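You operate a simulated robot arm through the tools that you are given. There is no shell and no other tool.

You are at the controls of a simulated robot arm. One attempt, no reset.

JOB
Clamp the green block in the vice, sand its paint run off and put it in the parts tray.
Fine: lever free and jaw drawn back wide before the block comes out; the sanding pad ends on the workbench. Set down upright: what you pick out. What is to be rubbed or washed off counts as gone when no trace of it is left.
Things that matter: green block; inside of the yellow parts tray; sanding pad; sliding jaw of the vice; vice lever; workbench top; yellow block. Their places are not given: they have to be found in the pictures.

Only the result counts: the job must be done as asked and must still hold three seconds after the hand-in. Knocking over, shifting, dropping, spilling or breaking anything else fails it.

ROBOT AND FRAMES
A 6-joint arm with a fingered hand, fixed in place. Base frame: the origin is at the foot of the arm, x ahead of it, y to its left, z up; the work surface is at about z = 850. Lengths are in mm, angles in degrees, forces in N, time in s.
With the tool pointing down near the work surface it reaches from about 300 to 920 mm from the base axis. Its first joint turns from -166.0 to 166.0 degrees. Payload 5 kg.
The TCP is the grasp point between the finger pads, 37 mm short of the fingertips. In the tool frame z runs along the fingers and y along their closing line. Largest opening 124 mm; the body of the gripper starts 43 mm behind the TCP. The gripper is a hand of 3 fingers: y runs from the thumb to the fingers, the wrist lies at [-21, -125, -215] in the tool frame, and closing takes about 1.5 s.
Orientation is that of the tool frame in the base frame, as a unit quaternion [x, y, z, w]. With the fingers straight down and the wrist toward the robot, the tool's x, y and z point along [0, 1, 0], [1, 0, 0] and [0, 0, -1] of the base frame.

CONTROLS
- The arm moves only by the tool servo_tool. Its argument "deltas" is a list of rows, each an object (a shift or turn left out is 0, a gripper value left out holds the last) with "linear": the shift along the tool's x, y, z in units of 200 mm (1.0 is 200 mm), a list of three; "turn": the turn, a rotation vector about the tool's x, y, z in units of 45 degrees (1.0 is 45 degrees), a list of three. In form: [{"linear": [tx, ty, tz], "turn": [wx, wy, wz]}, ...]. A call has 1 to 20 rows; each row is the pose to reach, as a shift and turn from the pose commanded when the call began, along the tool's axes at that moment. "jaw" is the gripper command, from -1 (shut) to 1 (fully open), values between in proportion, set as the call begins (left out, the last holds). A call with a number of a shift or a turn outside -1 to 1 is refused whole. A row lasts 0.2 s, in which the tool goes at most 50 mm and 8.6 degrees; a call with a longer step from one row to the next is refused whole, and so is a gripper value outside its range. A pose out of reach is approached as far as the arm can. The call stops where the force on the tool passes 40 N (or 10 N more than at its start, if that is more) or the arm is blocked; 0.2 s more then pass. The fingers move at their own pace (about 72 mm/s each) and stop on an object; they squeeze with about 31 N. The grip force told is the motor's: it shows also when the fingers shut on nothing. Time passes only in rows, and 0.2 s behind the last, so rows that repeat a pose let the fingers close. The reply holds the time, the measured pose of the TCP, the force on the tool along the base axes, the opening and the grip force, in the units named above and with some noise, with the torque about the TCP (base axes, N m) and any sound that the robot's microphone picked up.
- Cameras (640 x 400 px; columns grow to the right, rows downward): "scene" is fixed at [401.2, -643.7, 1555.7]; the picture's right is [0.87, -0.49, 0.00], its down [-0.34, -0.62, -0.70] and it looks along [0.34, 0.62, -0.71] (base axes); focal length 284 px, centre (320, 200). "wrist" rides on the gripper at [72, -104, -154] in the tool frame; the picture's right is [-0.83, 0.26, -0.49], its down [-0.51, -0.72, 0.47] and it looks along [-0.23, 0.64, 0.73] (tool axes); focal length 243 px, centre (320, 200).
- snapshot(camera): a new picture of that camera. No time passes.
- preshape(shape): the hand has 3 fingers and takes this shape, open, in about a second: jaw (thumb against the fingers, like two jaws); tri (thumb and two fingers); tip (a fingertip pinch); poke (one finger out to press); point (the index stretched); flat (the hand flat); cup (the hand cupped); fist (a fist). The gripper value then closes the fingers along that shape, each until it touches; the sizes above hold for jaw. It gives what a move gives, with no picture.
- probe_pixels(camera, pixels): for up to 12 pixels [column, row] of the newest picture of that camera ("zoom" is the newest enlarged one), the place [x, y, z] in the base frame of the surface seen there, good to about 2 mm, but the place of the scene camera against the robot may be out by one fixed shift of up to 25 mm in any direction. No time passes.
- enlarge(camera, box): a new picture of the part [left, top, right, bottom] of that camera's present view, enlarged. No time passes.
- sign_off(): hands the job in; it is judged then, once.

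Leave the gripper open and the arm clear of the work at the hand-in unless told otherwise.

The tools are called as name(argument=value, ...) on one line, values as JSON. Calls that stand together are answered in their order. servo_tool: Moves the arm, as the interface text tells. Its arguments: {"type":"object","properties":{"deltas":{"type":"array"},"jaw":{"type":"number"}},"required":["deltas"]} The other tools are called the same way: preshape (shape) gives the hand a shape; snapshot (camera) takes a picture; probe_pixels (camera, pixels) gives the place of the surface under pixels of a picture; enlarge (camera, box) takes an enlarged picture of a part of a camera's view; sign_off () hands the job in.

At the start:

```text
clock: 0.0
tool_pos: [707.7, -227.2, 1212.0]
tool_rot: [0.707, 0.707, 0.001, 0.0]
contact_force: [0.3, 0.0, -0.1]
torque: [-0.01, 0.02, 0.0]
grip_width: 123.5
grasp_force: 0.1
shape: jaw
```

scene: 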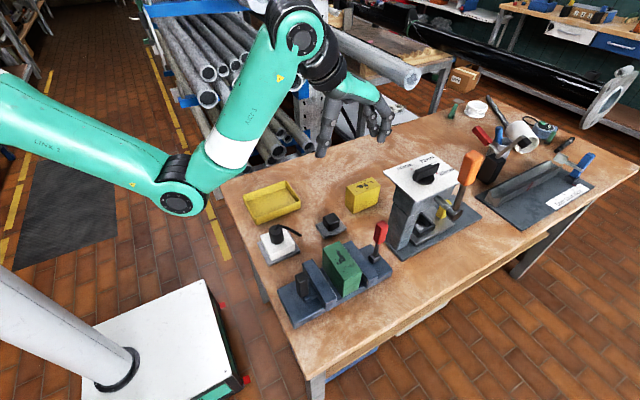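
wrist: 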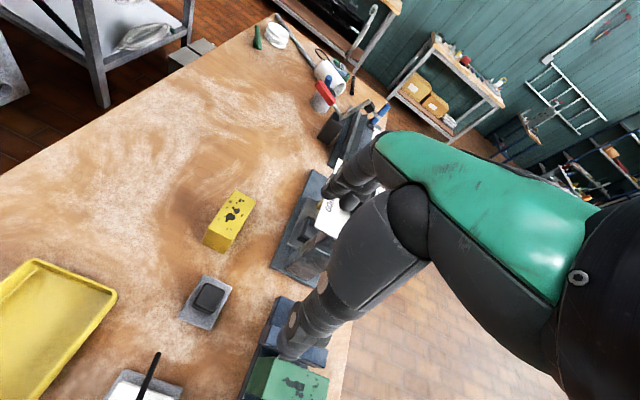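

I see the vice with the green block at about (342,268) in the scene picture, a red lever at (380,235), the yellow tray at (272,200), a dark-handled pad at (331,225), and another device at (278,240). I will enlarge these regions to see the details.

enlarge(camera="scene", box=[260, 200, 420, 330])

enlarge(camera="scene", box=[230, 160, 400, 270])

enlarge(camera="wrist", box=[60, 170, 380, 400])

```text
3.08 times, centred on (340, 265) of scene
```

zoom: 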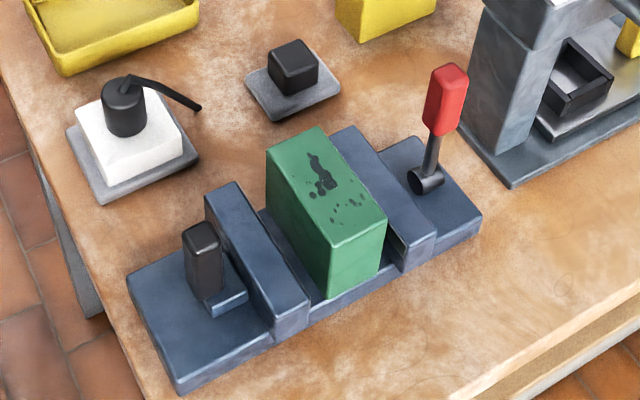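

```text
3.64 times, centred on (315, 215) of scene
```

zoom: 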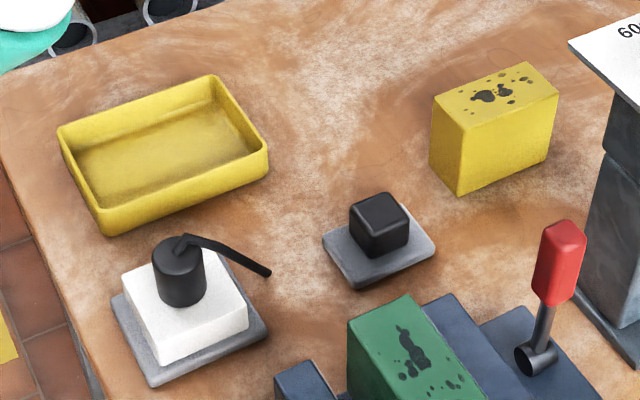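

```text
1.74 times, centred on (220, 285) of wrist
```

zoom: 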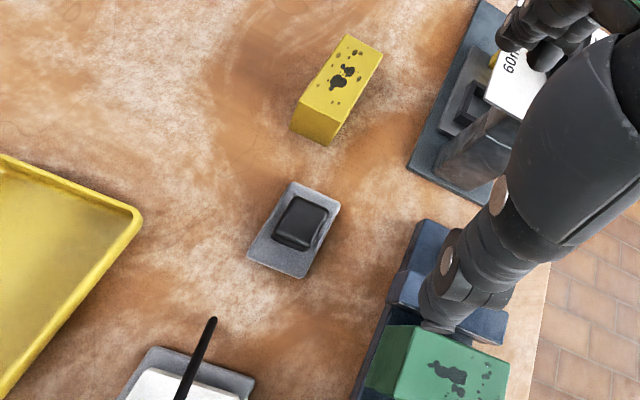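

I will measure places: first from the scene picture (zoomed view shows the tray, pad and yellow block), then from the wrist for comparison, to find the scene camera's fixed shift.

probe_pixels(camera="scene", pixels=[[331, 218], [347, 190], [379, 184], [272, 205], [327, 236], [340, 262], [380, 232], [303, 284], [313, 275], [364, 265], [278, 233], [281, 195]])

probe_pixels(camera="wrist", pixels=[[208, 297], [231, 206], [204, 242], [245, 198], [40, 320], [116, 291], [205, 277], [184, 317], [270, 375], [328, 375], [240, 275], [150, 250]])

```text
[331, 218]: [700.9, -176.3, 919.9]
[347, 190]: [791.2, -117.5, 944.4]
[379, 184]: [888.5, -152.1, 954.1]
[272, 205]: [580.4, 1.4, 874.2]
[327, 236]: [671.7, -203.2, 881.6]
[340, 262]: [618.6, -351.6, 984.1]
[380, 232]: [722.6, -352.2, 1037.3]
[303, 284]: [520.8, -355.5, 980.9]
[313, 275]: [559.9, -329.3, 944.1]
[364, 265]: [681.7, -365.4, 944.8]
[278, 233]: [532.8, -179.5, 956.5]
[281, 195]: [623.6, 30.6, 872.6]
```

```text
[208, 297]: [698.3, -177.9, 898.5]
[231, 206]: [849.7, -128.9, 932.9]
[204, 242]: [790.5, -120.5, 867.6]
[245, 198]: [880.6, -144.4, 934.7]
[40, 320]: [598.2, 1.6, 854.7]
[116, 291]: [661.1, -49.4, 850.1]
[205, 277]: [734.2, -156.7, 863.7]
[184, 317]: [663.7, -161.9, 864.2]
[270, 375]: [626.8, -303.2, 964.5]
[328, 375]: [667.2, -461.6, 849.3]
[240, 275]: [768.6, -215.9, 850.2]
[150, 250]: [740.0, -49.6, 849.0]
```

The wrist probe shows the bench top at about z 849, and the scene camera reads roughly 20 mm high. I'll shift the arm back and right (staying high) so the wrist camera has an open view of the vice.

servo_tool(deltas=[{"linear": [-0.15, -0.15, 0]}, {"linear": [-0.3, -0.3, 0]}, {"linear": [-0.45, -0.45, 0]}, {"linear": [-0.6, -0.6, 0]}, {"linear": [-0.75, -0.75, 0]}, {"linear": [-0.9, -0.9, 0]}, {"linear": [-1.0, -1.0, 0]}, {"linear": [-1.0, -1.0, 0]}])

snapshot(camera="wrist")

snapshot(camera="scene")

```text
clock: 1.8
tool_pos: [528.2, -441.8, 1191.0]
tool_rot: [0.708, 0.707, 0.0, 0.002]
contact_force: [0.6, -0.2, -0.4]
torque: [0.01, -0.01, 0.01]
grip_width: 123.6
grasp_force: 0.0
shape: jaw
out of reach, approached as far as the arm can: row 3, 4, 5, 6, 7, 8
```

```text
taken
```

wrist: 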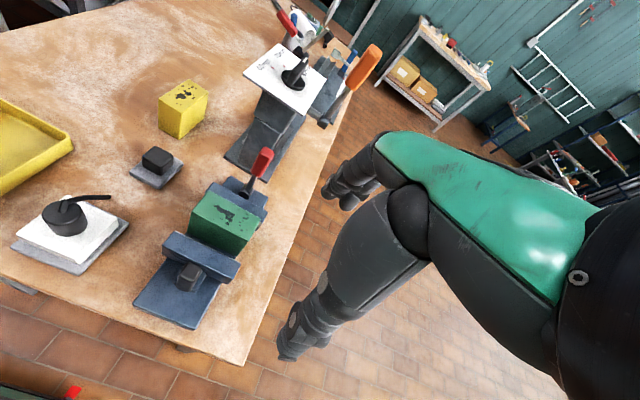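

```text
taken
```

scene: 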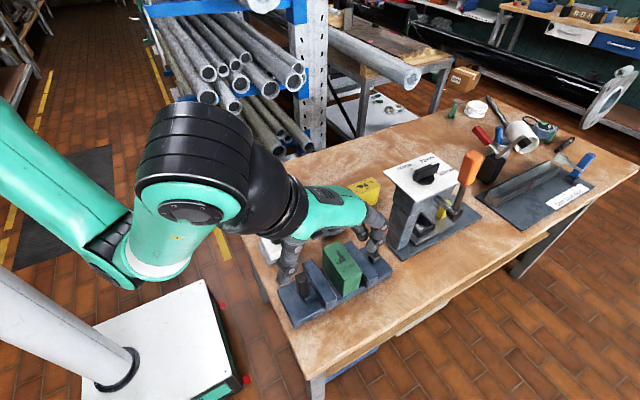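

Good view now. The vice with the black post on the near jaw is at about (190,275), the green block at (225,222), and the red lever at (262,162). I'll enlarge and probe.

enlarge(camera="wrist", box=[100, 130, 300, 340])

enlarge(camera="wrist", box=[0, 60, 220, 280])

probe_pixels(camera="wrist", pixels=[[210, 190], [258, 215], [242, 252], [190, 230], [170, 235], [239, 264], [188, 268], [185, 290], [262, 160], [247, 188], [136, 300], [194, 325]])

```text
1.90 times, centred on (200, 235) of wrist
```

zoom: 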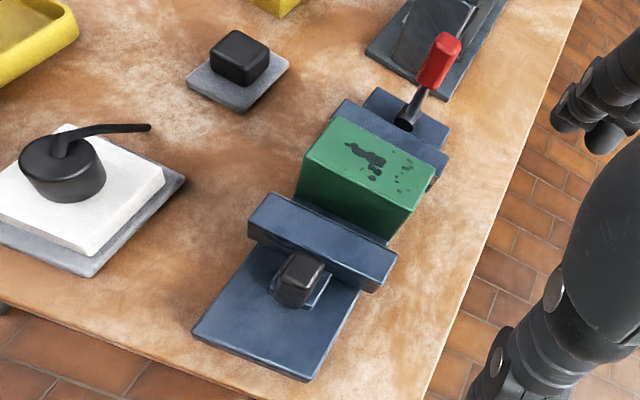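

```text
1.82 times, centred on (110, 170) of wrist
```

zoom: 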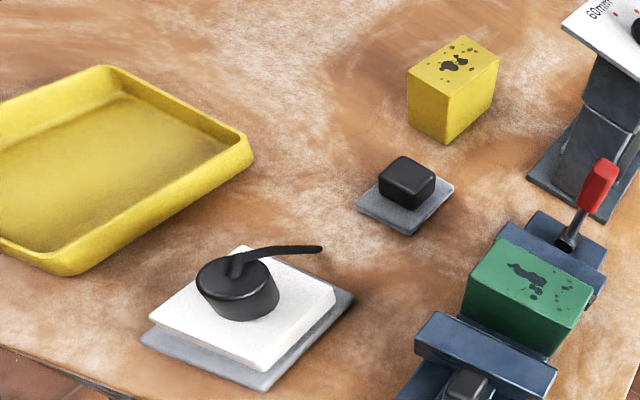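

```text
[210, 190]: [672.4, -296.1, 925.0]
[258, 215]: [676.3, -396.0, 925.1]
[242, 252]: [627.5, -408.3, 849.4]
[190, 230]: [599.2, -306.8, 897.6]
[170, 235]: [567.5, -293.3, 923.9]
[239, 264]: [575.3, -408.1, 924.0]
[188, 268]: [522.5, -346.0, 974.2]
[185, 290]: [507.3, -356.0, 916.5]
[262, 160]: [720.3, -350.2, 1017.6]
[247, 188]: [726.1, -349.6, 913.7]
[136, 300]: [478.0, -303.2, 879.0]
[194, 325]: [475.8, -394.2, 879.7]
```

I'll zoom tighter on the vice for exact measurements of the jaw, block and lever.

enlarge(camera="wrist", box=[130, 210, 250, 330])

```text
3.33 times, centred on (190, 270) of wrist
```

zoom: 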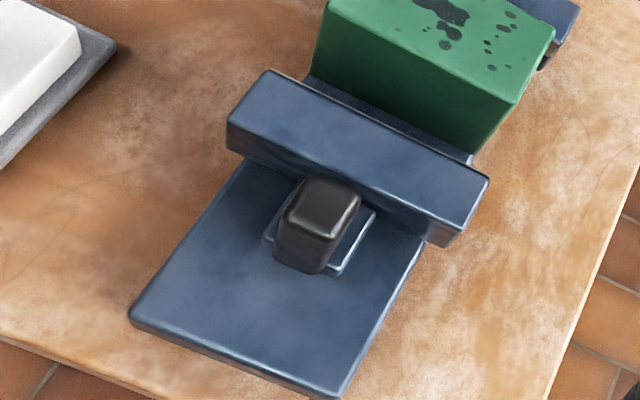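

Probing the sliding jaw corners, post, block faces and base in this zoom.

probe_pixels(camera="zoom", pixels=[[268, 76], [234, 118], [484, 180], [455, 220], [325, 205], [300, 240], [350, 245], [325, 90], [460, 150], [400, 85], [150, 310], [330, 380]])

probe_pixels(camera="zoom", pixels=[[330, 20], [500, 90], [430, 60], [540, 40], [545, 20], [355, 110], [420, 140], [350, 150], [318, 183], [345, 195], [305, 208], [333, 232]])

```text
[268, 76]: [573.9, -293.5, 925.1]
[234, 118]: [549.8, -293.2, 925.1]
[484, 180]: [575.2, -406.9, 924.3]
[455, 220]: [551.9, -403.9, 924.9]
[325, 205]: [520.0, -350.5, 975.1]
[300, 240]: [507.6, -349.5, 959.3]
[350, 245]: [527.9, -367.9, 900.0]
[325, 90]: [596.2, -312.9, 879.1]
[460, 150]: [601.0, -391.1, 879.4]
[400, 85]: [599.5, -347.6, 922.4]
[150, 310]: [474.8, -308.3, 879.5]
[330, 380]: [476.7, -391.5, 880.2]
```

```text
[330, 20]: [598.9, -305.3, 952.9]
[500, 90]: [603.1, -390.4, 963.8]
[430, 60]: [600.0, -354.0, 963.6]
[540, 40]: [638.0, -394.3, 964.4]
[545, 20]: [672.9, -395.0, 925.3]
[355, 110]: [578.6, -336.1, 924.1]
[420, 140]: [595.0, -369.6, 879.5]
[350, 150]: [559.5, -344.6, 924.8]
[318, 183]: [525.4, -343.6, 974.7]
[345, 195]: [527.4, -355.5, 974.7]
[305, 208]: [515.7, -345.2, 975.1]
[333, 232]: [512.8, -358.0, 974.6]
```

Now zooming on the fixed jaw and the lever.

enlarge(camera="wrist", box=[190, 130, 300, 240])

enlarge(camera="scene", box=[330, 205, 420, 295])

```text
3.64 times, centred on (245, 185) of wrist
```

zoom: 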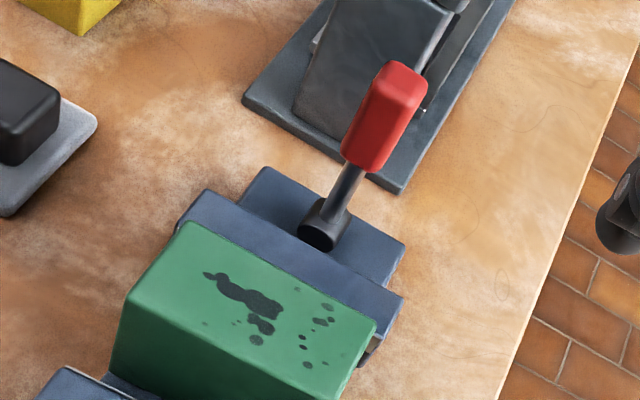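

```text
4.44 times, centred on (375, 250) of scene
```

zoom: 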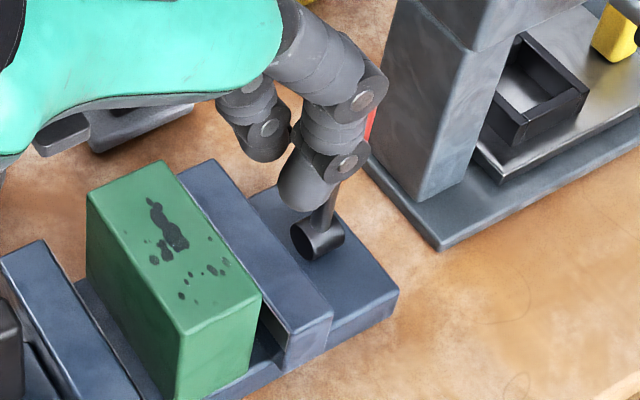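

Re-taking the wrist zoom to probe the lever, fixed jaw and block top.

enlarge(camera="wrist", box=[190, 130, 300, 240])

probe_pixels(camera="zoom", pixels=[[400, 75], [375, 145], [350, 160], [345, 185], [335, 207], [318, 237], [340, 225], [205, 196], [395, 298], [268, 175], [398, 245], [180, 228]])

probe_pixels(camera="zoom", pixels=[[185, 232], [368, 322], [335, 392], [132, 302], [250, 300], [375, 335], [370, 345], [210, 275], [310, 365], [335, 305], [258, 342], [300, 290]])

```text
3.64 times, centred on (245, 185) of wrist
```

zoom: 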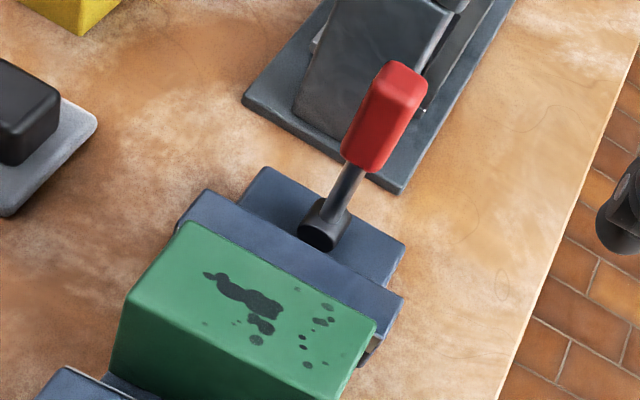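

```text
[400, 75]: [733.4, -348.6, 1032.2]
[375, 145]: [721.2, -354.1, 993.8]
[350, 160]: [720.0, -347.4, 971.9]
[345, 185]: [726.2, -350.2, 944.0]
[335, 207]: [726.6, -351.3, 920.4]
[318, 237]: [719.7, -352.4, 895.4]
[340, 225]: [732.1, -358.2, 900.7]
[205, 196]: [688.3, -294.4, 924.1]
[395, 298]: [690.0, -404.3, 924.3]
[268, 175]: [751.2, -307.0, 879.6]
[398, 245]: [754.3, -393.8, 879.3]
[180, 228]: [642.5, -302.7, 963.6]
```

```text
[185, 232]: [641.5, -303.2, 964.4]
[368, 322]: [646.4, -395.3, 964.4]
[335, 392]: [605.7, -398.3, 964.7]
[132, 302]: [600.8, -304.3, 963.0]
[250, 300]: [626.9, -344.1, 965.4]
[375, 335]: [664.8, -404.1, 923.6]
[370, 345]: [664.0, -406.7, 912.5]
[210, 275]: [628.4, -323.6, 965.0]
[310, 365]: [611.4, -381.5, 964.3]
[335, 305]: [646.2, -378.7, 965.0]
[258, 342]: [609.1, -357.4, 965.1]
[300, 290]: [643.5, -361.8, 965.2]
```

Readings: block x≈599–649, y≈−301…−399, top z≈965; sliding jaw x≈549–579, fixed jaw x≈662–692, jaw tops z≈925; post centred (519,−350) top 975; lever hub at (725,−352,897), handle up to z≈1035. Now I want to understand the hand's finger layout, so I zoom on it in the scene view.

enlarge(camera="scene", box=[240, 170, 410, 290])

enlarge(camera="wrist", box=[260, 120, 520, 380])

```text
3.33 times, centred on (325, 230) of scene
```

zoom: 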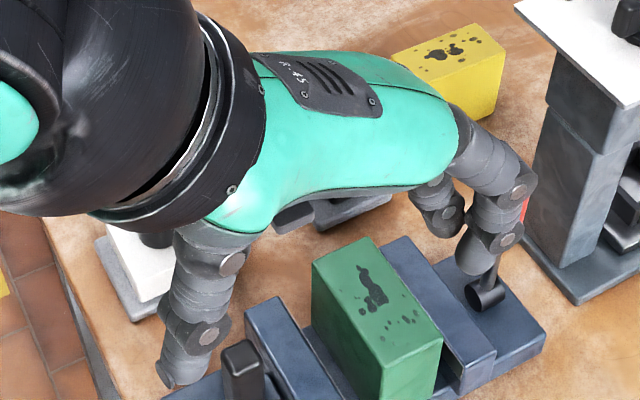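

```text
1.54 times, centred on (390, 250) of wrist
```

zoom: 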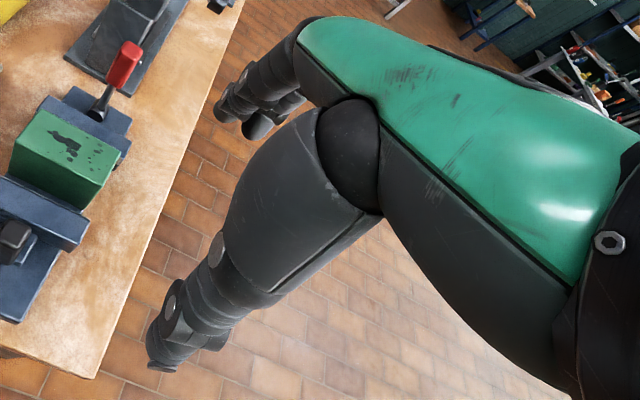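

I'll probe points of the thumb and the two fingers in this wrist zoom to learn their offsets from the TCP.

probe_pixels(camera="zoom", pixels=[[165, 360], [155, 335], [190, 350], [215, 320], [222, 112], [255, 128], [270, 112], [250, 85], [215, 95], [300, 100], [240, 110], [210, 345]])

enlarge(camera="wrist", box=[310, 130, 420, 220])

```text
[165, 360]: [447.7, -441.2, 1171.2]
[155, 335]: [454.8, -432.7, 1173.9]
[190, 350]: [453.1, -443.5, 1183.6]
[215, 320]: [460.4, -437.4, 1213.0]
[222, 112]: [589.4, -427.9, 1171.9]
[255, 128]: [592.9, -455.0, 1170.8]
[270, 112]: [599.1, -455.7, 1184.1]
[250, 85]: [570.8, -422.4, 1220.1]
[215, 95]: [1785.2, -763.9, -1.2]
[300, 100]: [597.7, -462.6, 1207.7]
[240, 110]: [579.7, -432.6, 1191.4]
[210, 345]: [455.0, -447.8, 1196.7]
```

```text
4.44 times, centred on (365, 175) of wrist
```

zoom: 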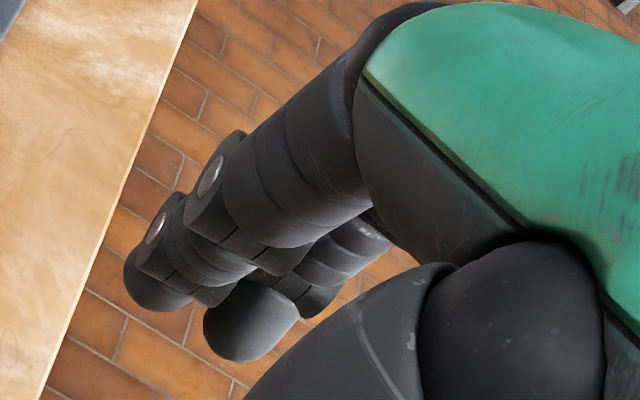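

The two fingers sit at about ±16 mm in tool x and the thumb is central, ~20 mm wide. Now I measure the neighbours: the press-like device beyond the lever, the pad, tray and the white device. I take a zoom of the wrist view around the press and pad.

enlarge(camera="wrist", box=[200, 30, 360, 190])

probe_pixels(camera="zoom", pixels=[[180, 315], [345, 380], [235, 250], [390, 320], [295, 190], [260, 100], [430, 210], [345, 115], [300, 240], [250, 320], [500, 150], [450, 230]])

```text
2.50 times, centred on (280, 110) of wrist
```

zoom: 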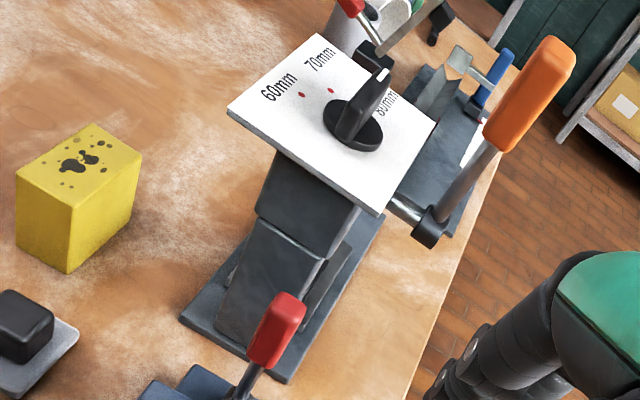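

```text
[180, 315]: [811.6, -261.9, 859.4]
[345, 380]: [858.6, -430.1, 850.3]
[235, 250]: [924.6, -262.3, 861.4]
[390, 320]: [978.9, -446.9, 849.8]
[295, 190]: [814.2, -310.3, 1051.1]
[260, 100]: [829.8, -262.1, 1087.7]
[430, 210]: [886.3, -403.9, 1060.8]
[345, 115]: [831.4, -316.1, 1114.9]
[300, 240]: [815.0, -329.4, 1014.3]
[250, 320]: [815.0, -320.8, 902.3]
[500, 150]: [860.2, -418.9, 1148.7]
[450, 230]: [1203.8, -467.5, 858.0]
```

The press plate overhangs toward the lever; I'll probe its front edge and the shape of the hand body to know the clearances.

probe_pixels(camera="zoom", pixels=[[232, 113], [315, 165], [370, 210], [318, 40], [430, 120], [285, 155], [188, 318], [280, 372], [262, 218], [280, 160], [330, 185], [345, 200]])

probe_pixels(camera="wrist", pixels=[[385, 140], [480, 150], [560, 200], [590, 205], [540, 295], [450, 220], [410, 220], [395, 195], [345, 170], [345, 240], [560, 330], [610, 250]])

```text
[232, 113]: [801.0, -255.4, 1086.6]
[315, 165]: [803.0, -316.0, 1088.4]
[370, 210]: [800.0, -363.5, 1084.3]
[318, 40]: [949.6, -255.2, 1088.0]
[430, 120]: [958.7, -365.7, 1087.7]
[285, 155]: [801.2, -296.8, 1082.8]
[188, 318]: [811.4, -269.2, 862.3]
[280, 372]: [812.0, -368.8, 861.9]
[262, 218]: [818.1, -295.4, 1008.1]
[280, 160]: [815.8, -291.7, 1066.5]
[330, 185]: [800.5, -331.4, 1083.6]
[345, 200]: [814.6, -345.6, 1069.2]
```

```text
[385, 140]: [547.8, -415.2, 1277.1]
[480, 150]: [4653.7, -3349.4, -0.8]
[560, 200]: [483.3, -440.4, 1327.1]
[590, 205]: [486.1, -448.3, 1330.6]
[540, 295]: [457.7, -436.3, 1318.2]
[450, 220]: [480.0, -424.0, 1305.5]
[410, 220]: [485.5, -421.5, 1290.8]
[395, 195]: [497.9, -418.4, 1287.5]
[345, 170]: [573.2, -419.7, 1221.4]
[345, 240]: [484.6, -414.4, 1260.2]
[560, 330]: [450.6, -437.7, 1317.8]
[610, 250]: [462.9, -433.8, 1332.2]
```

Clearances known: press plate front edge at x≈800. First step: move above the vice's black post (519,−350), staying high, with the hand half open (jaw 0 ≈ 62 mm).

servo_tool(deltas=[{"linear": [0.1, 0.014, 0.14]}, {"linear": [0.2, 0.028, 0.28]}, {"linear": [0.3, 0.042, 0.42]}, {"linear": [0.385, 0.055, 0.56]}, {"linear": [0.385, 0.055, 0.56]}, {"linear": [0.385, 0.055, 0.56]}], jaw=0)

```text
clock: 3.2
tool_pos: [541.8, -364.4, 1079.2]
tool_rot: [0.707, 0.708, 0.0, 0.0]
contact_force: [0.3, 0.2, 0.5]
torque: [0.02, 0.02, 0.04]
grip_width: 62.2
grasp_force: 0.0
shape: jaw
```

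Measured TCP (541.8,−364.4,1079). Correcting to sit exactly over the post and lowering to z≈1025, then I look.

servo_tool(deltas=[{"linear": [0.036, -0.057, 0.0]}, {"linear": [0.072, -0.114, 0.1]}, {"linear": [0.072, -0.114, 0.27]}, {"linear": [0.072, -0.114, 0.27]}])

enlarge(camera="scene", box=[230, 180, 410, 330])

snapshot(camera="wrist")

```text
clock: 4.2
tool_pos: [516.9, -350.5, 1023.8]
tool_rot: [0.707, 0.707, 0.0, 0.0]
contact_force: [0.1, -0.1, 0.5]
torque: [-0.01, 0.0, 0.0]
grip_width: 62.5
grasp_force: 0.0
shape: jaw
```

```text
2.67 times, centred on (320, 255) of scene
```

zoom: 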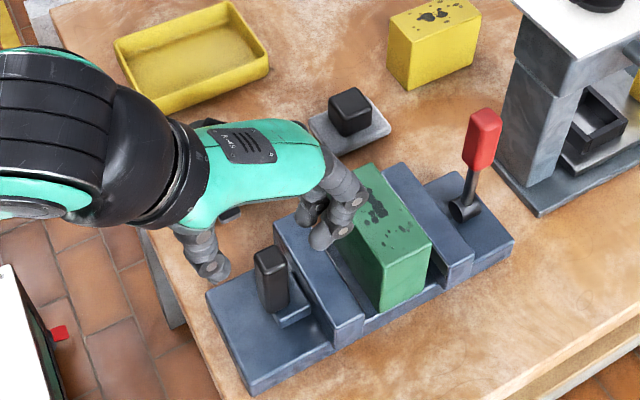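

```text
taken
```

wrist: 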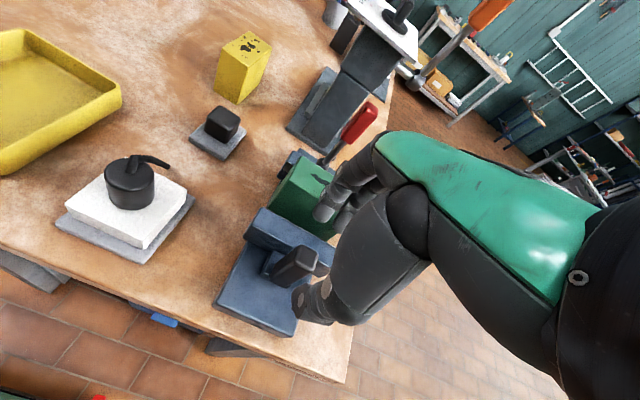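

Let me take a closer look at the two pad-like objects to tell which is the sanding pad.

enlarge(camera="wrist", box=[40, 90, 260, 270])

enlarge(camera="wrist", box=[170, 90, 270, 170])

```text
2.22 times, centred on (150, 180) of wrist
```

zoom: 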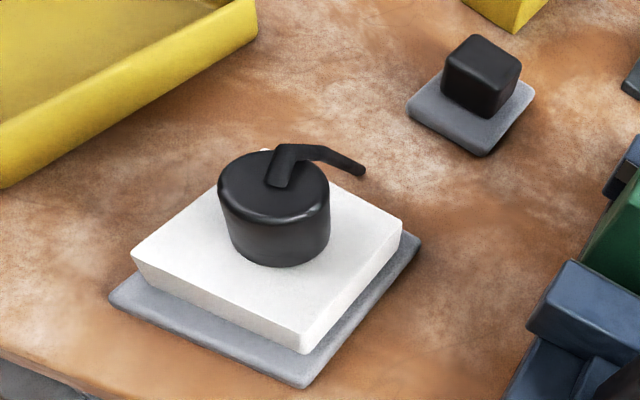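

```text
5.00 times, centred on (220, 130) of wrist
```

zoom: 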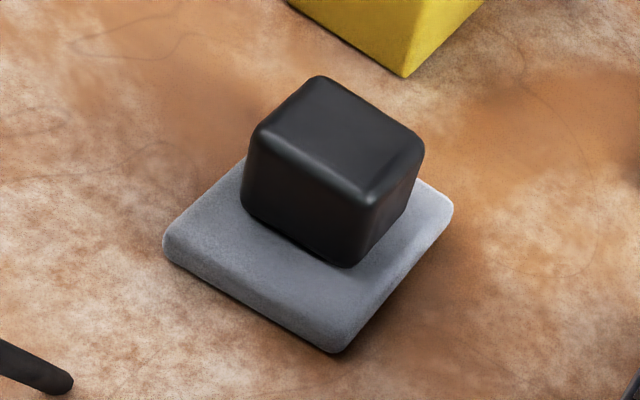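

The small grey plate with a black cube grip looks like the hand sanding pad (the white one looks like a power sander with a cord, a distractor). I'll measure the small pad here.

probe_pixels(camera="zoom", pixels=[[320, 82], [258, 132], [418, 143], [362, 195], [335, 140], [175, 235], [338, 338], [445, 205], [245, 165], [300, 290], [360, 255], [250, 200]])

```text
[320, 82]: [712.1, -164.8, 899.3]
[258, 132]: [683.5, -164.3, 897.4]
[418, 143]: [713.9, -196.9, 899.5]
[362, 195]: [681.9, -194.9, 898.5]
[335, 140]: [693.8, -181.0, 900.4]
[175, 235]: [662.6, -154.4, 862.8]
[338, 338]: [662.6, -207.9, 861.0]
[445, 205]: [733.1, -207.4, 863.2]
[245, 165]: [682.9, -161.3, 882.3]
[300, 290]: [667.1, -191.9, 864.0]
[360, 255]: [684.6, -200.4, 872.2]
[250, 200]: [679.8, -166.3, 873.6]
```

Pad: plate x 661–736, y −152…−210, top 864; grip cube x 681–715, y −163…−199, top 900. Now lower onto the vice post so the tips stay at about z 931 (above the jaw top 925).

servo_tool(deltas=[{"linear": [0.0, 0.01, 0.1]}, {"linear": [0.0, 0.01, 0.2]}, {"linear": [0.0, 0.01, 0.28]}, {"linear": [0.0, 0.01, 0.28]}])

enlarge(camera="scene", box=[260, 210, 390, 320])

```text
clock: 5.2
tool_pos: [519.7, -350.4, 967.3]
tool_rot: [0.707, 0.707, 0.0, -0.001]
contact_force: [0.3, 0.0, -0.2]
torque: [-0.01, -0.01, 0.01]
grip_width: 62.8
grasp_force: 0.1
shape: jaw
```

```text
3.64 times, centred on (325, 265) of scene
```

zoom: 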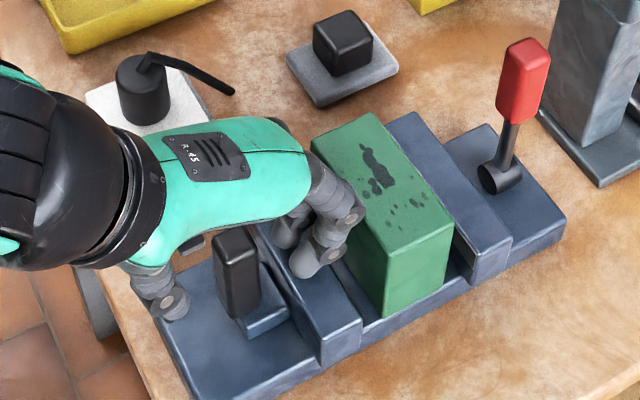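

The post is between thumb and fingers. Closing the hand on it.

servo_tool(deltas=[{"linear": [0, 0, 0]}, {"linear": [0, 0, 0]}, {"linear": [0, 0, 0]}, {"linear": [0, 0, 0]}, {"linear": [0, 0, 0]}, {"linear": [0, 0, 0]}], jaw=-1)

enlarge(camera="scene", box=[260, 210, 390, 320])

```text
clock: 6.6
tool_pos: [518.5, -350.1, 966.8]
tool_rot: [0.707, 0.707, 0.0, 0.0]
contact_force: [0.7, -1.9, -3.2]
torque: [-0.03, -0.04, -0.09]
grip_width: 18.5
grasp_force: 30.5
shape: jaw
```

```text
3.64 times, centred on (325, 265) of scene
```

zoom: 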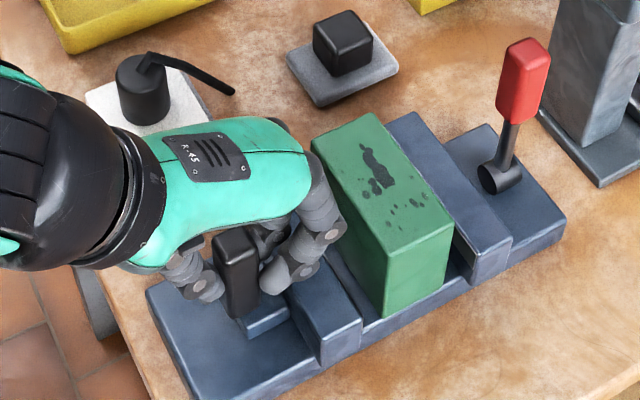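

Gripped (18.5 mm, 30 N). Now I push the jaw along +x in small steps until it clamps.

servo_tool(deltas=[{"linear": [0, 0.015, 0]}, {"linear": [0, 0.03, 0]}, {"linear": [0, 0.045, 0]}, {"linear": [0, 0.06, 0]}, {"linear": [0, 0.075, 0]}, {"linear": [0, 0.09, 0]}])

```text
clock: 8.0
tool_pos: [537.1, -350.2, 967.5]
tool_rot: [0.708, 0.706, 0.0, 0.0]
contact_force: [-1.1, 1.5, -8.5]
torque: [0.01, 0.0, -0.05]
grip_width: 18.5
grasp_force: 31.1
shape: jaw
```

The jaw slides freely (now +18 mm). Continuing in small steps toward contact with block and fixed jaw.

servo_tool(deltas=[{"linear": [0, 0.01, 0]}, {"linear": [0, 0.02, 0]}, {"linear": [0, 0.03, 0]}, {"linear": [0, 0.04, 0]}, {"linear": [0, 0.05, 0]}, {"linear": [0, 0.06, 0]}, {"linear": [0, 0.07, 0]}, {"linear": [0, 0.08, 0]}, {"linear": [0, 0.09, 0]}, {"linear": [0, 0.1, 0]}])

enlarge(camera="scene", box=[260, 210, 390, 320])

```text
clock: 10.2
tool_pos: [555.8, -351.1, 968.6]
tool_rot: [0.707, 0.707, -0.001, 0.0]
contact_force: [-9.2, 0.7, -10.7]
torque: [0.0, 0.3, -0.06]
grip_width: 18.1
grasp_force: 31.2
shape: jaw
```

```text
3.64 times, centred on (325, 265) of scene
```

zoom: 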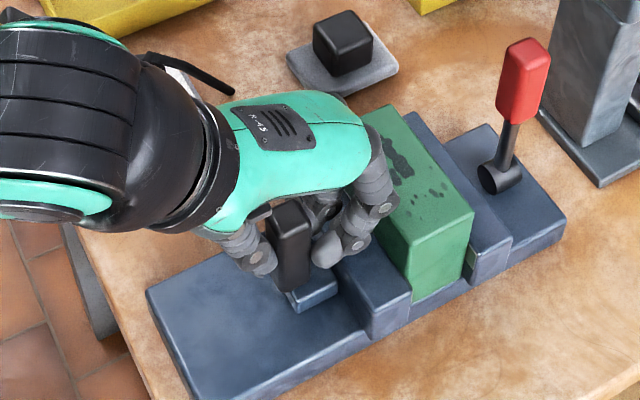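

Some resistance now (−9 N). Pushing on in 1 mm steps to seat it firmly.

servo_tool(deltas=[{"linear": [0, 0.005, 0]}, {"linear": [0, 0.01, 0]}, {"linear": [0, 0.015, 0]}, {"linear": [0, 0.02, 0]}, {"linear": [0, 0.025, 0]}, {"linear": [0, 0.03, 0]}])

enlarge(camera="scene", box=[290, 210, 390, 300])

```text
clock: 11.6
tool_pos: [561.8, -351.7, 968.3]
tool_rot: [0.707, 0.707, 0.0, 0.0]
contact_force: [-26.0, 2.5, -2.5]
torque: [0.04, 0.89, -0.05]
grip_width: 18.2
grasp_force: 30.9
shape: jaw
```

```text
4.44 times, centred on (340, 255) of scene
```

zoom: 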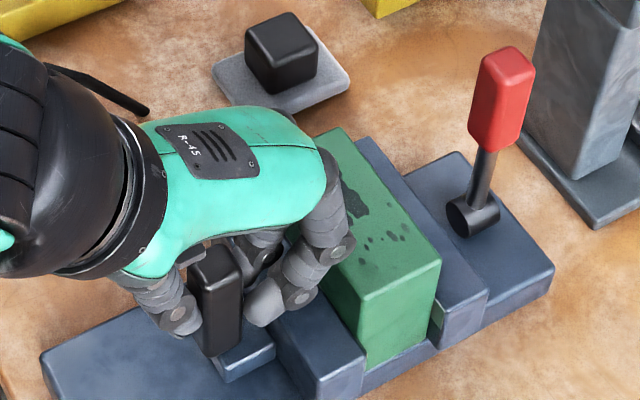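

Clamped: −26 N and no further travel of the jaw. I open the hand only slightly (≈37 mm) so the fingers don't touch the block, then rise.

servo_tool(deltas=[{"linear": [0, 0, 0]}, {"linear": [0, 0, 0]}, {"linear": [0, 0, 0]}, {"linear": [0, 0, 0]}], jaw=-0.42)

```text
clock: 12.6
tool_pos: [563.6, -352.0, 969.0]
tool_rot: [0.707, 0.707, 0.0, 0.002]
contact_force: [-16.9, 0.1, 15.6]
torque: [-0.23, -0.73, -0.25]
grip_width: 33.1
grasp_force: 0.2
shape: jaw
```

The thumb is still bearing on the post (TCP is ~11 mm ahead of the post centre). I back the hand off by 10 mm to centre it and check the force drops.

servo_tool(deltas=[{"linear": [0, -0.015, 0]}, {"linear": [0, -0.03, 0]}, {"linear": [0, -0.045, 0]}, {"linear": [0, -0.045, 0]}])

enlarge(camera="scene", box=[290, 210, 390, 300])

```text
clock: 13.6
tool_pos: [555.0, -351.8, 968.3]
tool_rot: [0.707, 0.707, -0.001, -0.001]
contact_force: [-3.4, 0.9, 0.8]
torque: [-0.03, 0.0, -0.04]
grip_width: 35.2
grasp_force: 0.0
shape: jaw
```

```text
4.44 times, centred on (340, 255) of scene
```

zoom: 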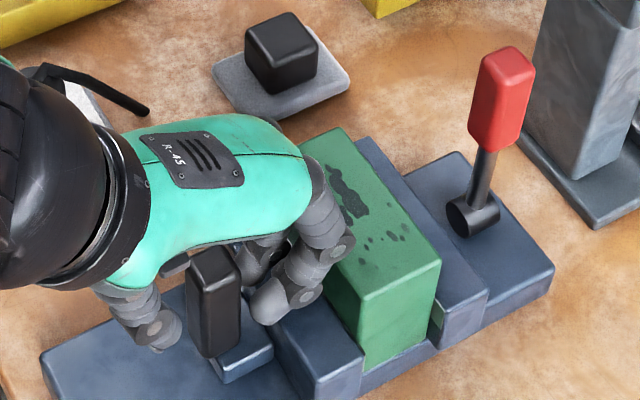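

Force is nearly zero. Rising straight up to z≈1120.

servo_tool(deltas=[{"linear": [0, 0, -0.1]}, {"linear": [0, 0, -0.25]}, {"linear": [0, 0, -0.45]}, {"linear": [0, 0, -0.65]}, {"linear": [0, 0, -0.8]}, {"linear": [0, 0, -0.8]}])

snapshot(camera="wrist")

enlarge(camera="scene", box=[260, 200, 420, 320])

```text
clock: 15.0
tool_pos: [552.9, -350.8, 1126.2]
tool_rot: [0.707, 0.707, 0.0, 0.0]
contact_force: [0.1, -0.2, -0.6]
torque: [0.0, -0.04, 0.0]
grip_width: 35.9
grasp_force: 0.1
shape: jaw
```

```text
taken
```

wrist: 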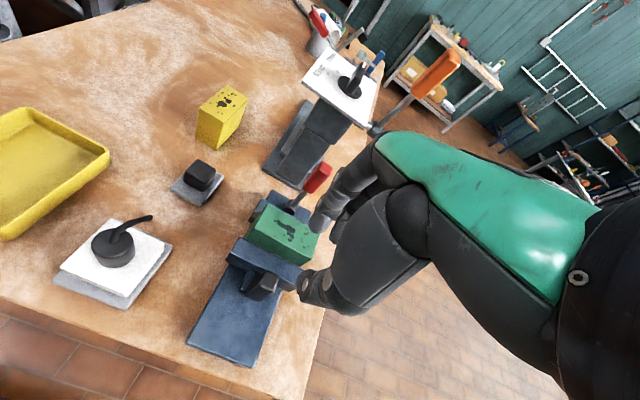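

```text
3.33 times, centred on (340, 260) of scene
```

zoom: 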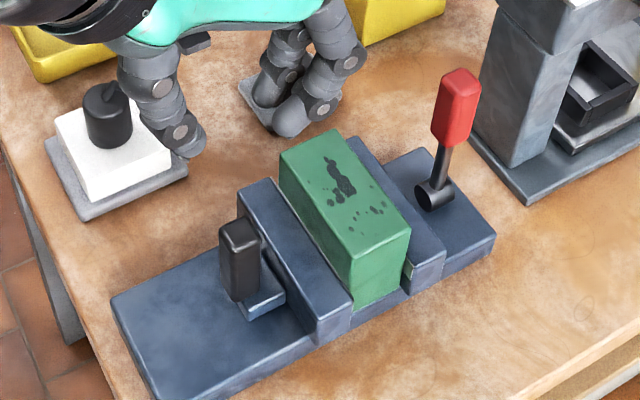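

The block sits between both jaws. Let me check the gap with a wrist zoom and probe.

enlarge(camera="wrist", box=[220, 180, 340, 300])

probe_pixels(camera="zoom", pixels=[[255, 110], [240, 130], [225, 160], [215, 180], [210, 212], [390, 260], [395, 280], [270, 90], [265, 70], [300, 160], [390, 225], [340, 190]])

```text
3.33 times, centred on (280, 240) of wrist
```

zoom: 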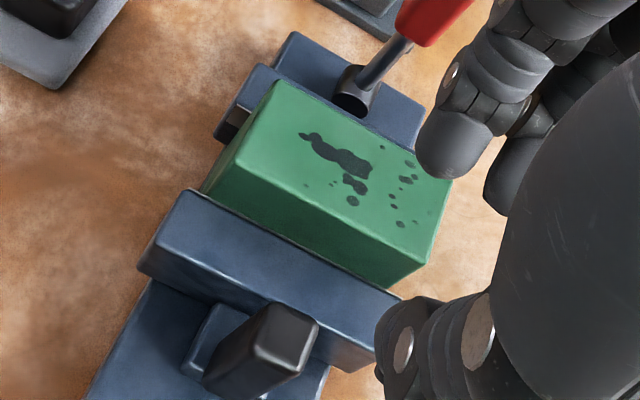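

```text
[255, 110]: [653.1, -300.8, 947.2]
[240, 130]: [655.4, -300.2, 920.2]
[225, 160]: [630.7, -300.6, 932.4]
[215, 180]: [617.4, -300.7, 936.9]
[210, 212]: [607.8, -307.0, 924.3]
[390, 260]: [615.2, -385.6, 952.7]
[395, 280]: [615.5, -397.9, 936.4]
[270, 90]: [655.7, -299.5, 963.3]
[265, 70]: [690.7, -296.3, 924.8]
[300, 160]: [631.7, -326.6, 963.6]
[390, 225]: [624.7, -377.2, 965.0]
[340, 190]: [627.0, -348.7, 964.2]
```

Block is seated: near face x≈615 against the jaw. Next: the lever. I'll turn the hand 90° about its axis (closing line along base y) so it is slim in x near the press, with fingers closed, starting with 45° here.

servo_tool(deltas=[{"turn": [0, 0, 0.1667]}, {"turn": [0, 0, 0.3333]}, {"turn": [0, 0, 0.5]}, {"turn": [0, 0, 0.6667]}, {"turn": [0, 0, 0.8333]}, {"turn": [0, 0, 1.0]}, {"turn": [0, 0, 1.0]}], jaw=-1)

servo_tool(deltas=[{"turn": [0, 0, 0.1667]}, {"turn": [0, 0, 0.3333]}, {"turn": [0, 0, 0.5]}, {"turn": [0, 0, 0.6667]}, {"turn": [0, 0, 0.8333]}, {"turn": [0, 0, 1.0]}, {"turn": [0, 0, 1.0]}])

```text
clock: 16.6
tool_pos: [553.6, -351.9, 1128.3]
tool_rot: [0.924, 0.382, 0.0, 0.0]
contact_force: [0.6, 0.2, -0.1]
torque: [0.0, -0.01, -0.01]
grip_width: 0.0
grasp_force: 31.9
shape: jaw
```

```text
clock: 18.2
tool_pos: [559.1, -359.7, 1115.1]
tool_rot: [1.0, 0.0, 0.0, 0.001]
contact_force: [0.6, 0.8, -0.1]
torque: [-0.02, 0.01, -0.03]
grip_width: 0.0
grasp_force: 30.7
shape: jaw
out of reach, approached as far as the arm can: row 6, 7
```

Orientation now has tool x = base x, tool y = −base y. Moving to beside the lever on its +y side at (725,−295), still high.

servo_tool(deltas=[{"linear": [0.2, -0.08, -0.05]}, {"linear": [0.4, -0.16, -0.05]}, {"linear": [0.6, -0.24, -0.05]}, {"linear": [0.83, -0.32, -0.05]}, {"linear": [0.83, -0.32, -0.05]}])

snapshot(camera="scene")

snapshot(camera="wrist")

```text
clock: 19.4
tool_pos: [723.9, -295.9, 1128.5]
tool_rot: [1.0, 0.0, 0.0, 0.0]
contact_force: [-0.3, -0.5, 0.2]
torque: [-0.01, 0.0, 0.01]
grip_width: 0.0
grasp_force: 31.2
shape: jaw
```

```text
taken
```

scene: 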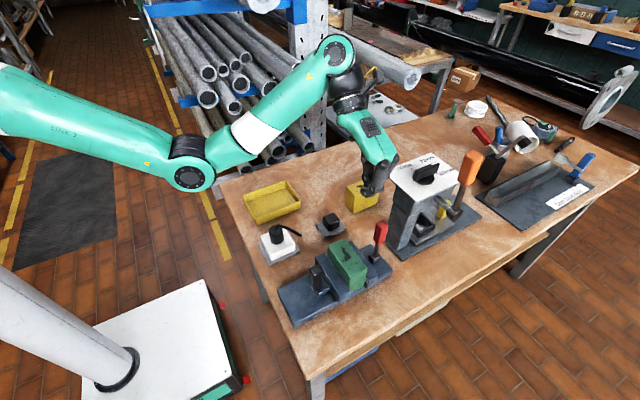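

```text
taken
```

wrist: 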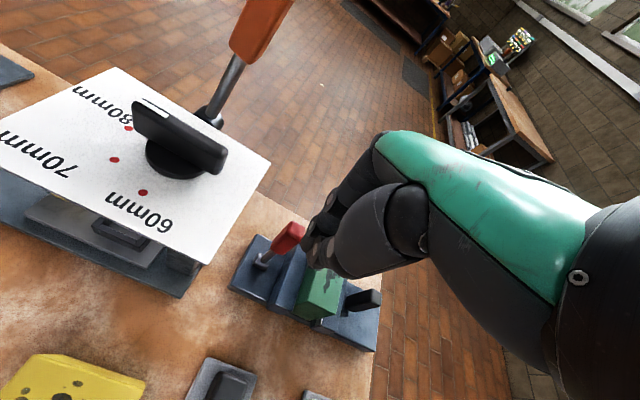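

The hand is on the +y side of the lever. Zooming to check clearances.

enlarge(camera="scene", box=[330, 100, 450, 280])

enlarge(camera="wrist", box=[220, 170, 420, 350])

```text
2.22 times, centred on (390, 190) of scene
```

zoom: 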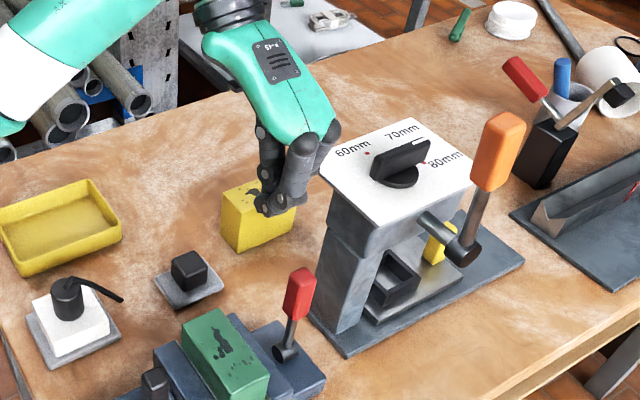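

```text
2.22 times, centred on (320, 260) of wrist
```

zoom: 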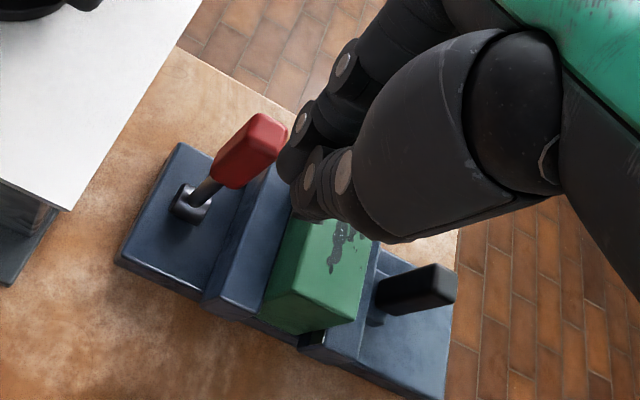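

Clearance is fine. Descending to TCP z≈1035 beside the handle (tips ≈998, handle spans 970–1037).

servo_tool(deltas=[{"linear": [0.01, 0, 0.15]}, {"linear": [0.015, 0, 0.3]}, {"linear": [0.015, 0, 0.465]}, {"linear": [0.015, 0, 0.465]}])

enlarge(camera="scene", box=[330, 150, 450, 280])

enlarge(camera="wrist", box=[220, 170, 420, 350])

```text
clock: 20.4
tool_pos: [727.5, -296.8, 1034.0]
tool_rot: [1.0, 0.0, 0.0, 0.0]
contact_force: [0.2, 0.3, 0.5]
torque: [-0.04, -0.01, 0.02]
grip_width: 0.1
grasp_force: 31.6
shape: jaw
```

```text
3.08 times, centred on (390, 215) of scene
```

zoom: 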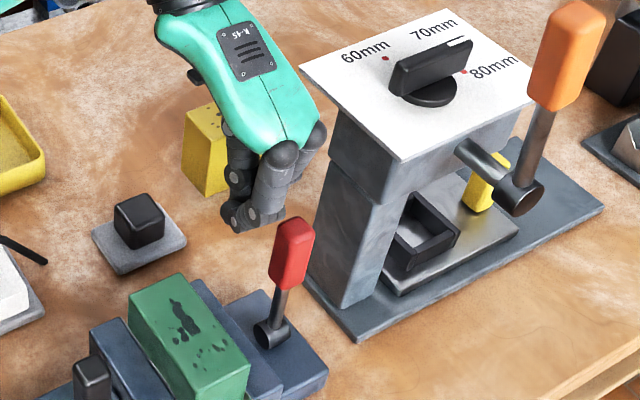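

```text
2.22 times, centred on (320, 260) of wrist
```

zoom: 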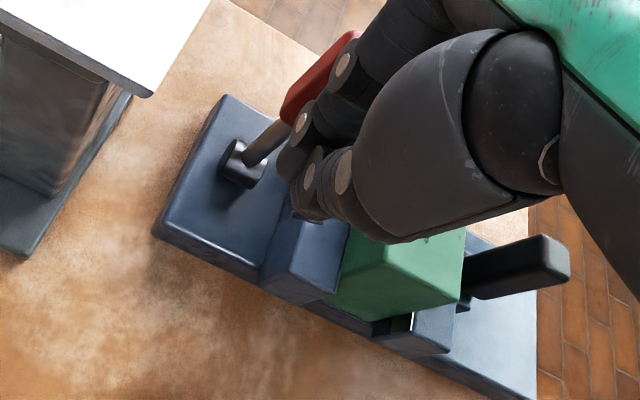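

Now push gently toward −y (tool +y) in 4 mm steps to see whether the lever swings that way.

servo_tool(deltas=[{"linear": [0, 0.03, 0]}, {"linear": [0, 0.06, 0]}, {"linear": [0, 0.08, 0]}, {"linear": [0, 0.1, 0]}, {"linear": [0, 0.12, 0]}, {"linear": [0, 0.14, 0]}, {"linear": [0, 0.16, 0]}, {"linear": [0, 0.18, 0]}])

enlarge(camera="scene", box=[330, 150, 450, 280])

```text
clock: 22.2
tool_pos: [730.7, -332.6, 1033.6]
tool_rot: [1.0, 0.0, 0.0, -0.001]
contact_force: [-2.4, 0.8, -0.1]
torque: [-0.01, 0.0, -0.06]
grip_width: 0.2
grasp_force: 30.5
shape: jaw
```

```text
3.08 times, centred on (390, 215) of scene
```

zoom: 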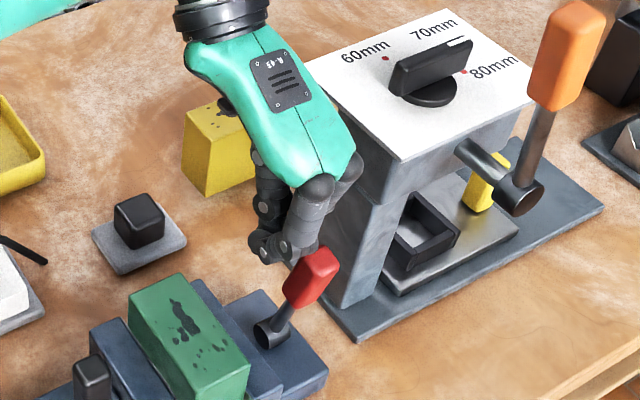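

The lever swings freely toward −y with little force. Continue along an arc (−y and down) toward about 45°.

servo_tool(deltas=[{"linear": [0, 0.04, 0.01]}, {"linear": [0, 0.08, 0.02]}, {"linear": [0, 0.12, 0.035]}, {"linear": [0, 0.16, 0.055]}, {"linear": [0, 0.2, 0.075]}, {"linear": [0, 0.24, 0.095]}, {"linear": [0, 0.285, 0.12]}, {"linear": [0, 0.285, 0.12]}])

enlarge(camera="scene", box=[330, 150, 450, 280])

```text
clock: 24.0
tool_pos: [728.9, -388.8, 1009.5]
tool_rot: [1.0, 0.0, 0.0, 0.0]
contact_force: [-0.4, -0.3, 0.7]
torque: [-0.05, 0.01, 0.02]
grip_width: 0.0
grasp_force: 31.1
shape: jaw
```

```text
3.08 times, centred on (390, 215) of scene
```

zoom: 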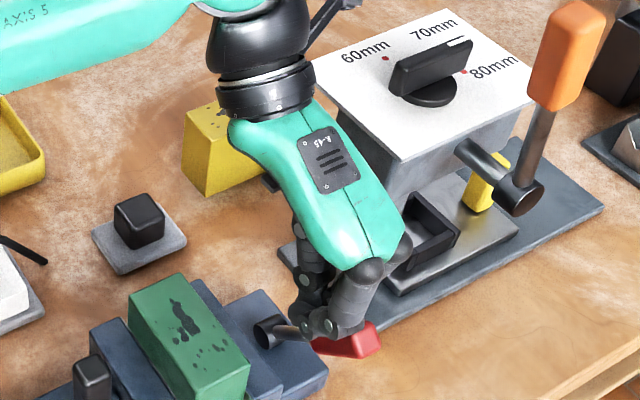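

The lever is already well over. Let me look closer from both views.

enlarge(camera="scene", box=[355, 220, 425, 280])

snapshot(camera="wrist")

```text
6.67 times, centred on (390, 250) of scene
```

zoom: 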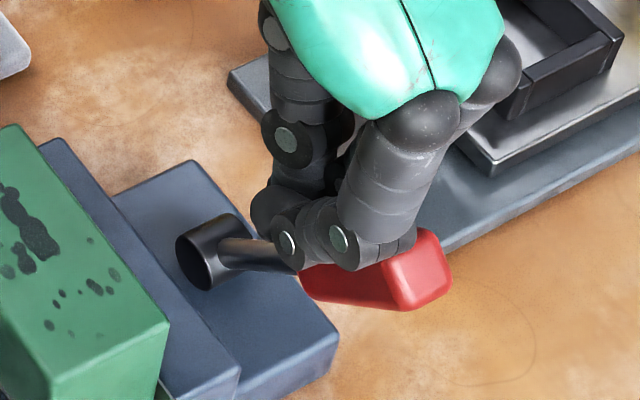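

```text
taken
```

wrist: 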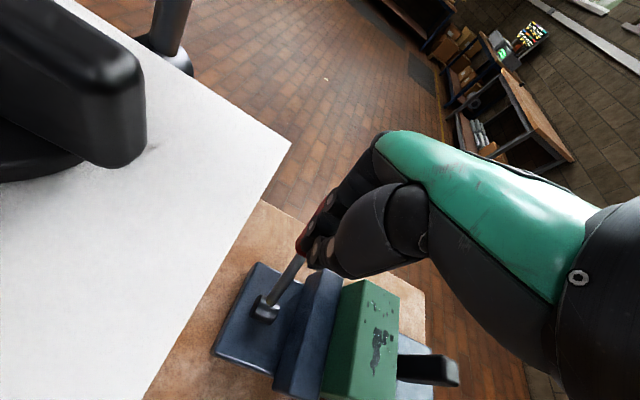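

Probing the handle to estimate the lever's angle.

probe_pixels(camera="zoom", pixels=[[320, 288], [400, 300], [425, 275], [420, 245], [430, 290], [250, 255], [195, 255], [235, 230], [60, 320], [145, 320]])

```text
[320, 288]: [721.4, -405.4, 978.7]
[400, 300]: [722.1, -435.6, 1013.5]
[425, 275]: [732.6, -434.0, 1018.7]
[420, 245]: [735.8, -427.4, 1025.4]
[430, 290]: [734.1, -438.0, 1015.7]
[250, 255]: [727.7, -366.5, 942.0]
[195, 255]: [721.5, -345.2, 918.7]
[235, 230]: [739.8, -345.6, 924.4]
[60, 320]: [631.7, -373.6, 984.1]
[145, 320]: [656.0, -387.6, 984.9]
```

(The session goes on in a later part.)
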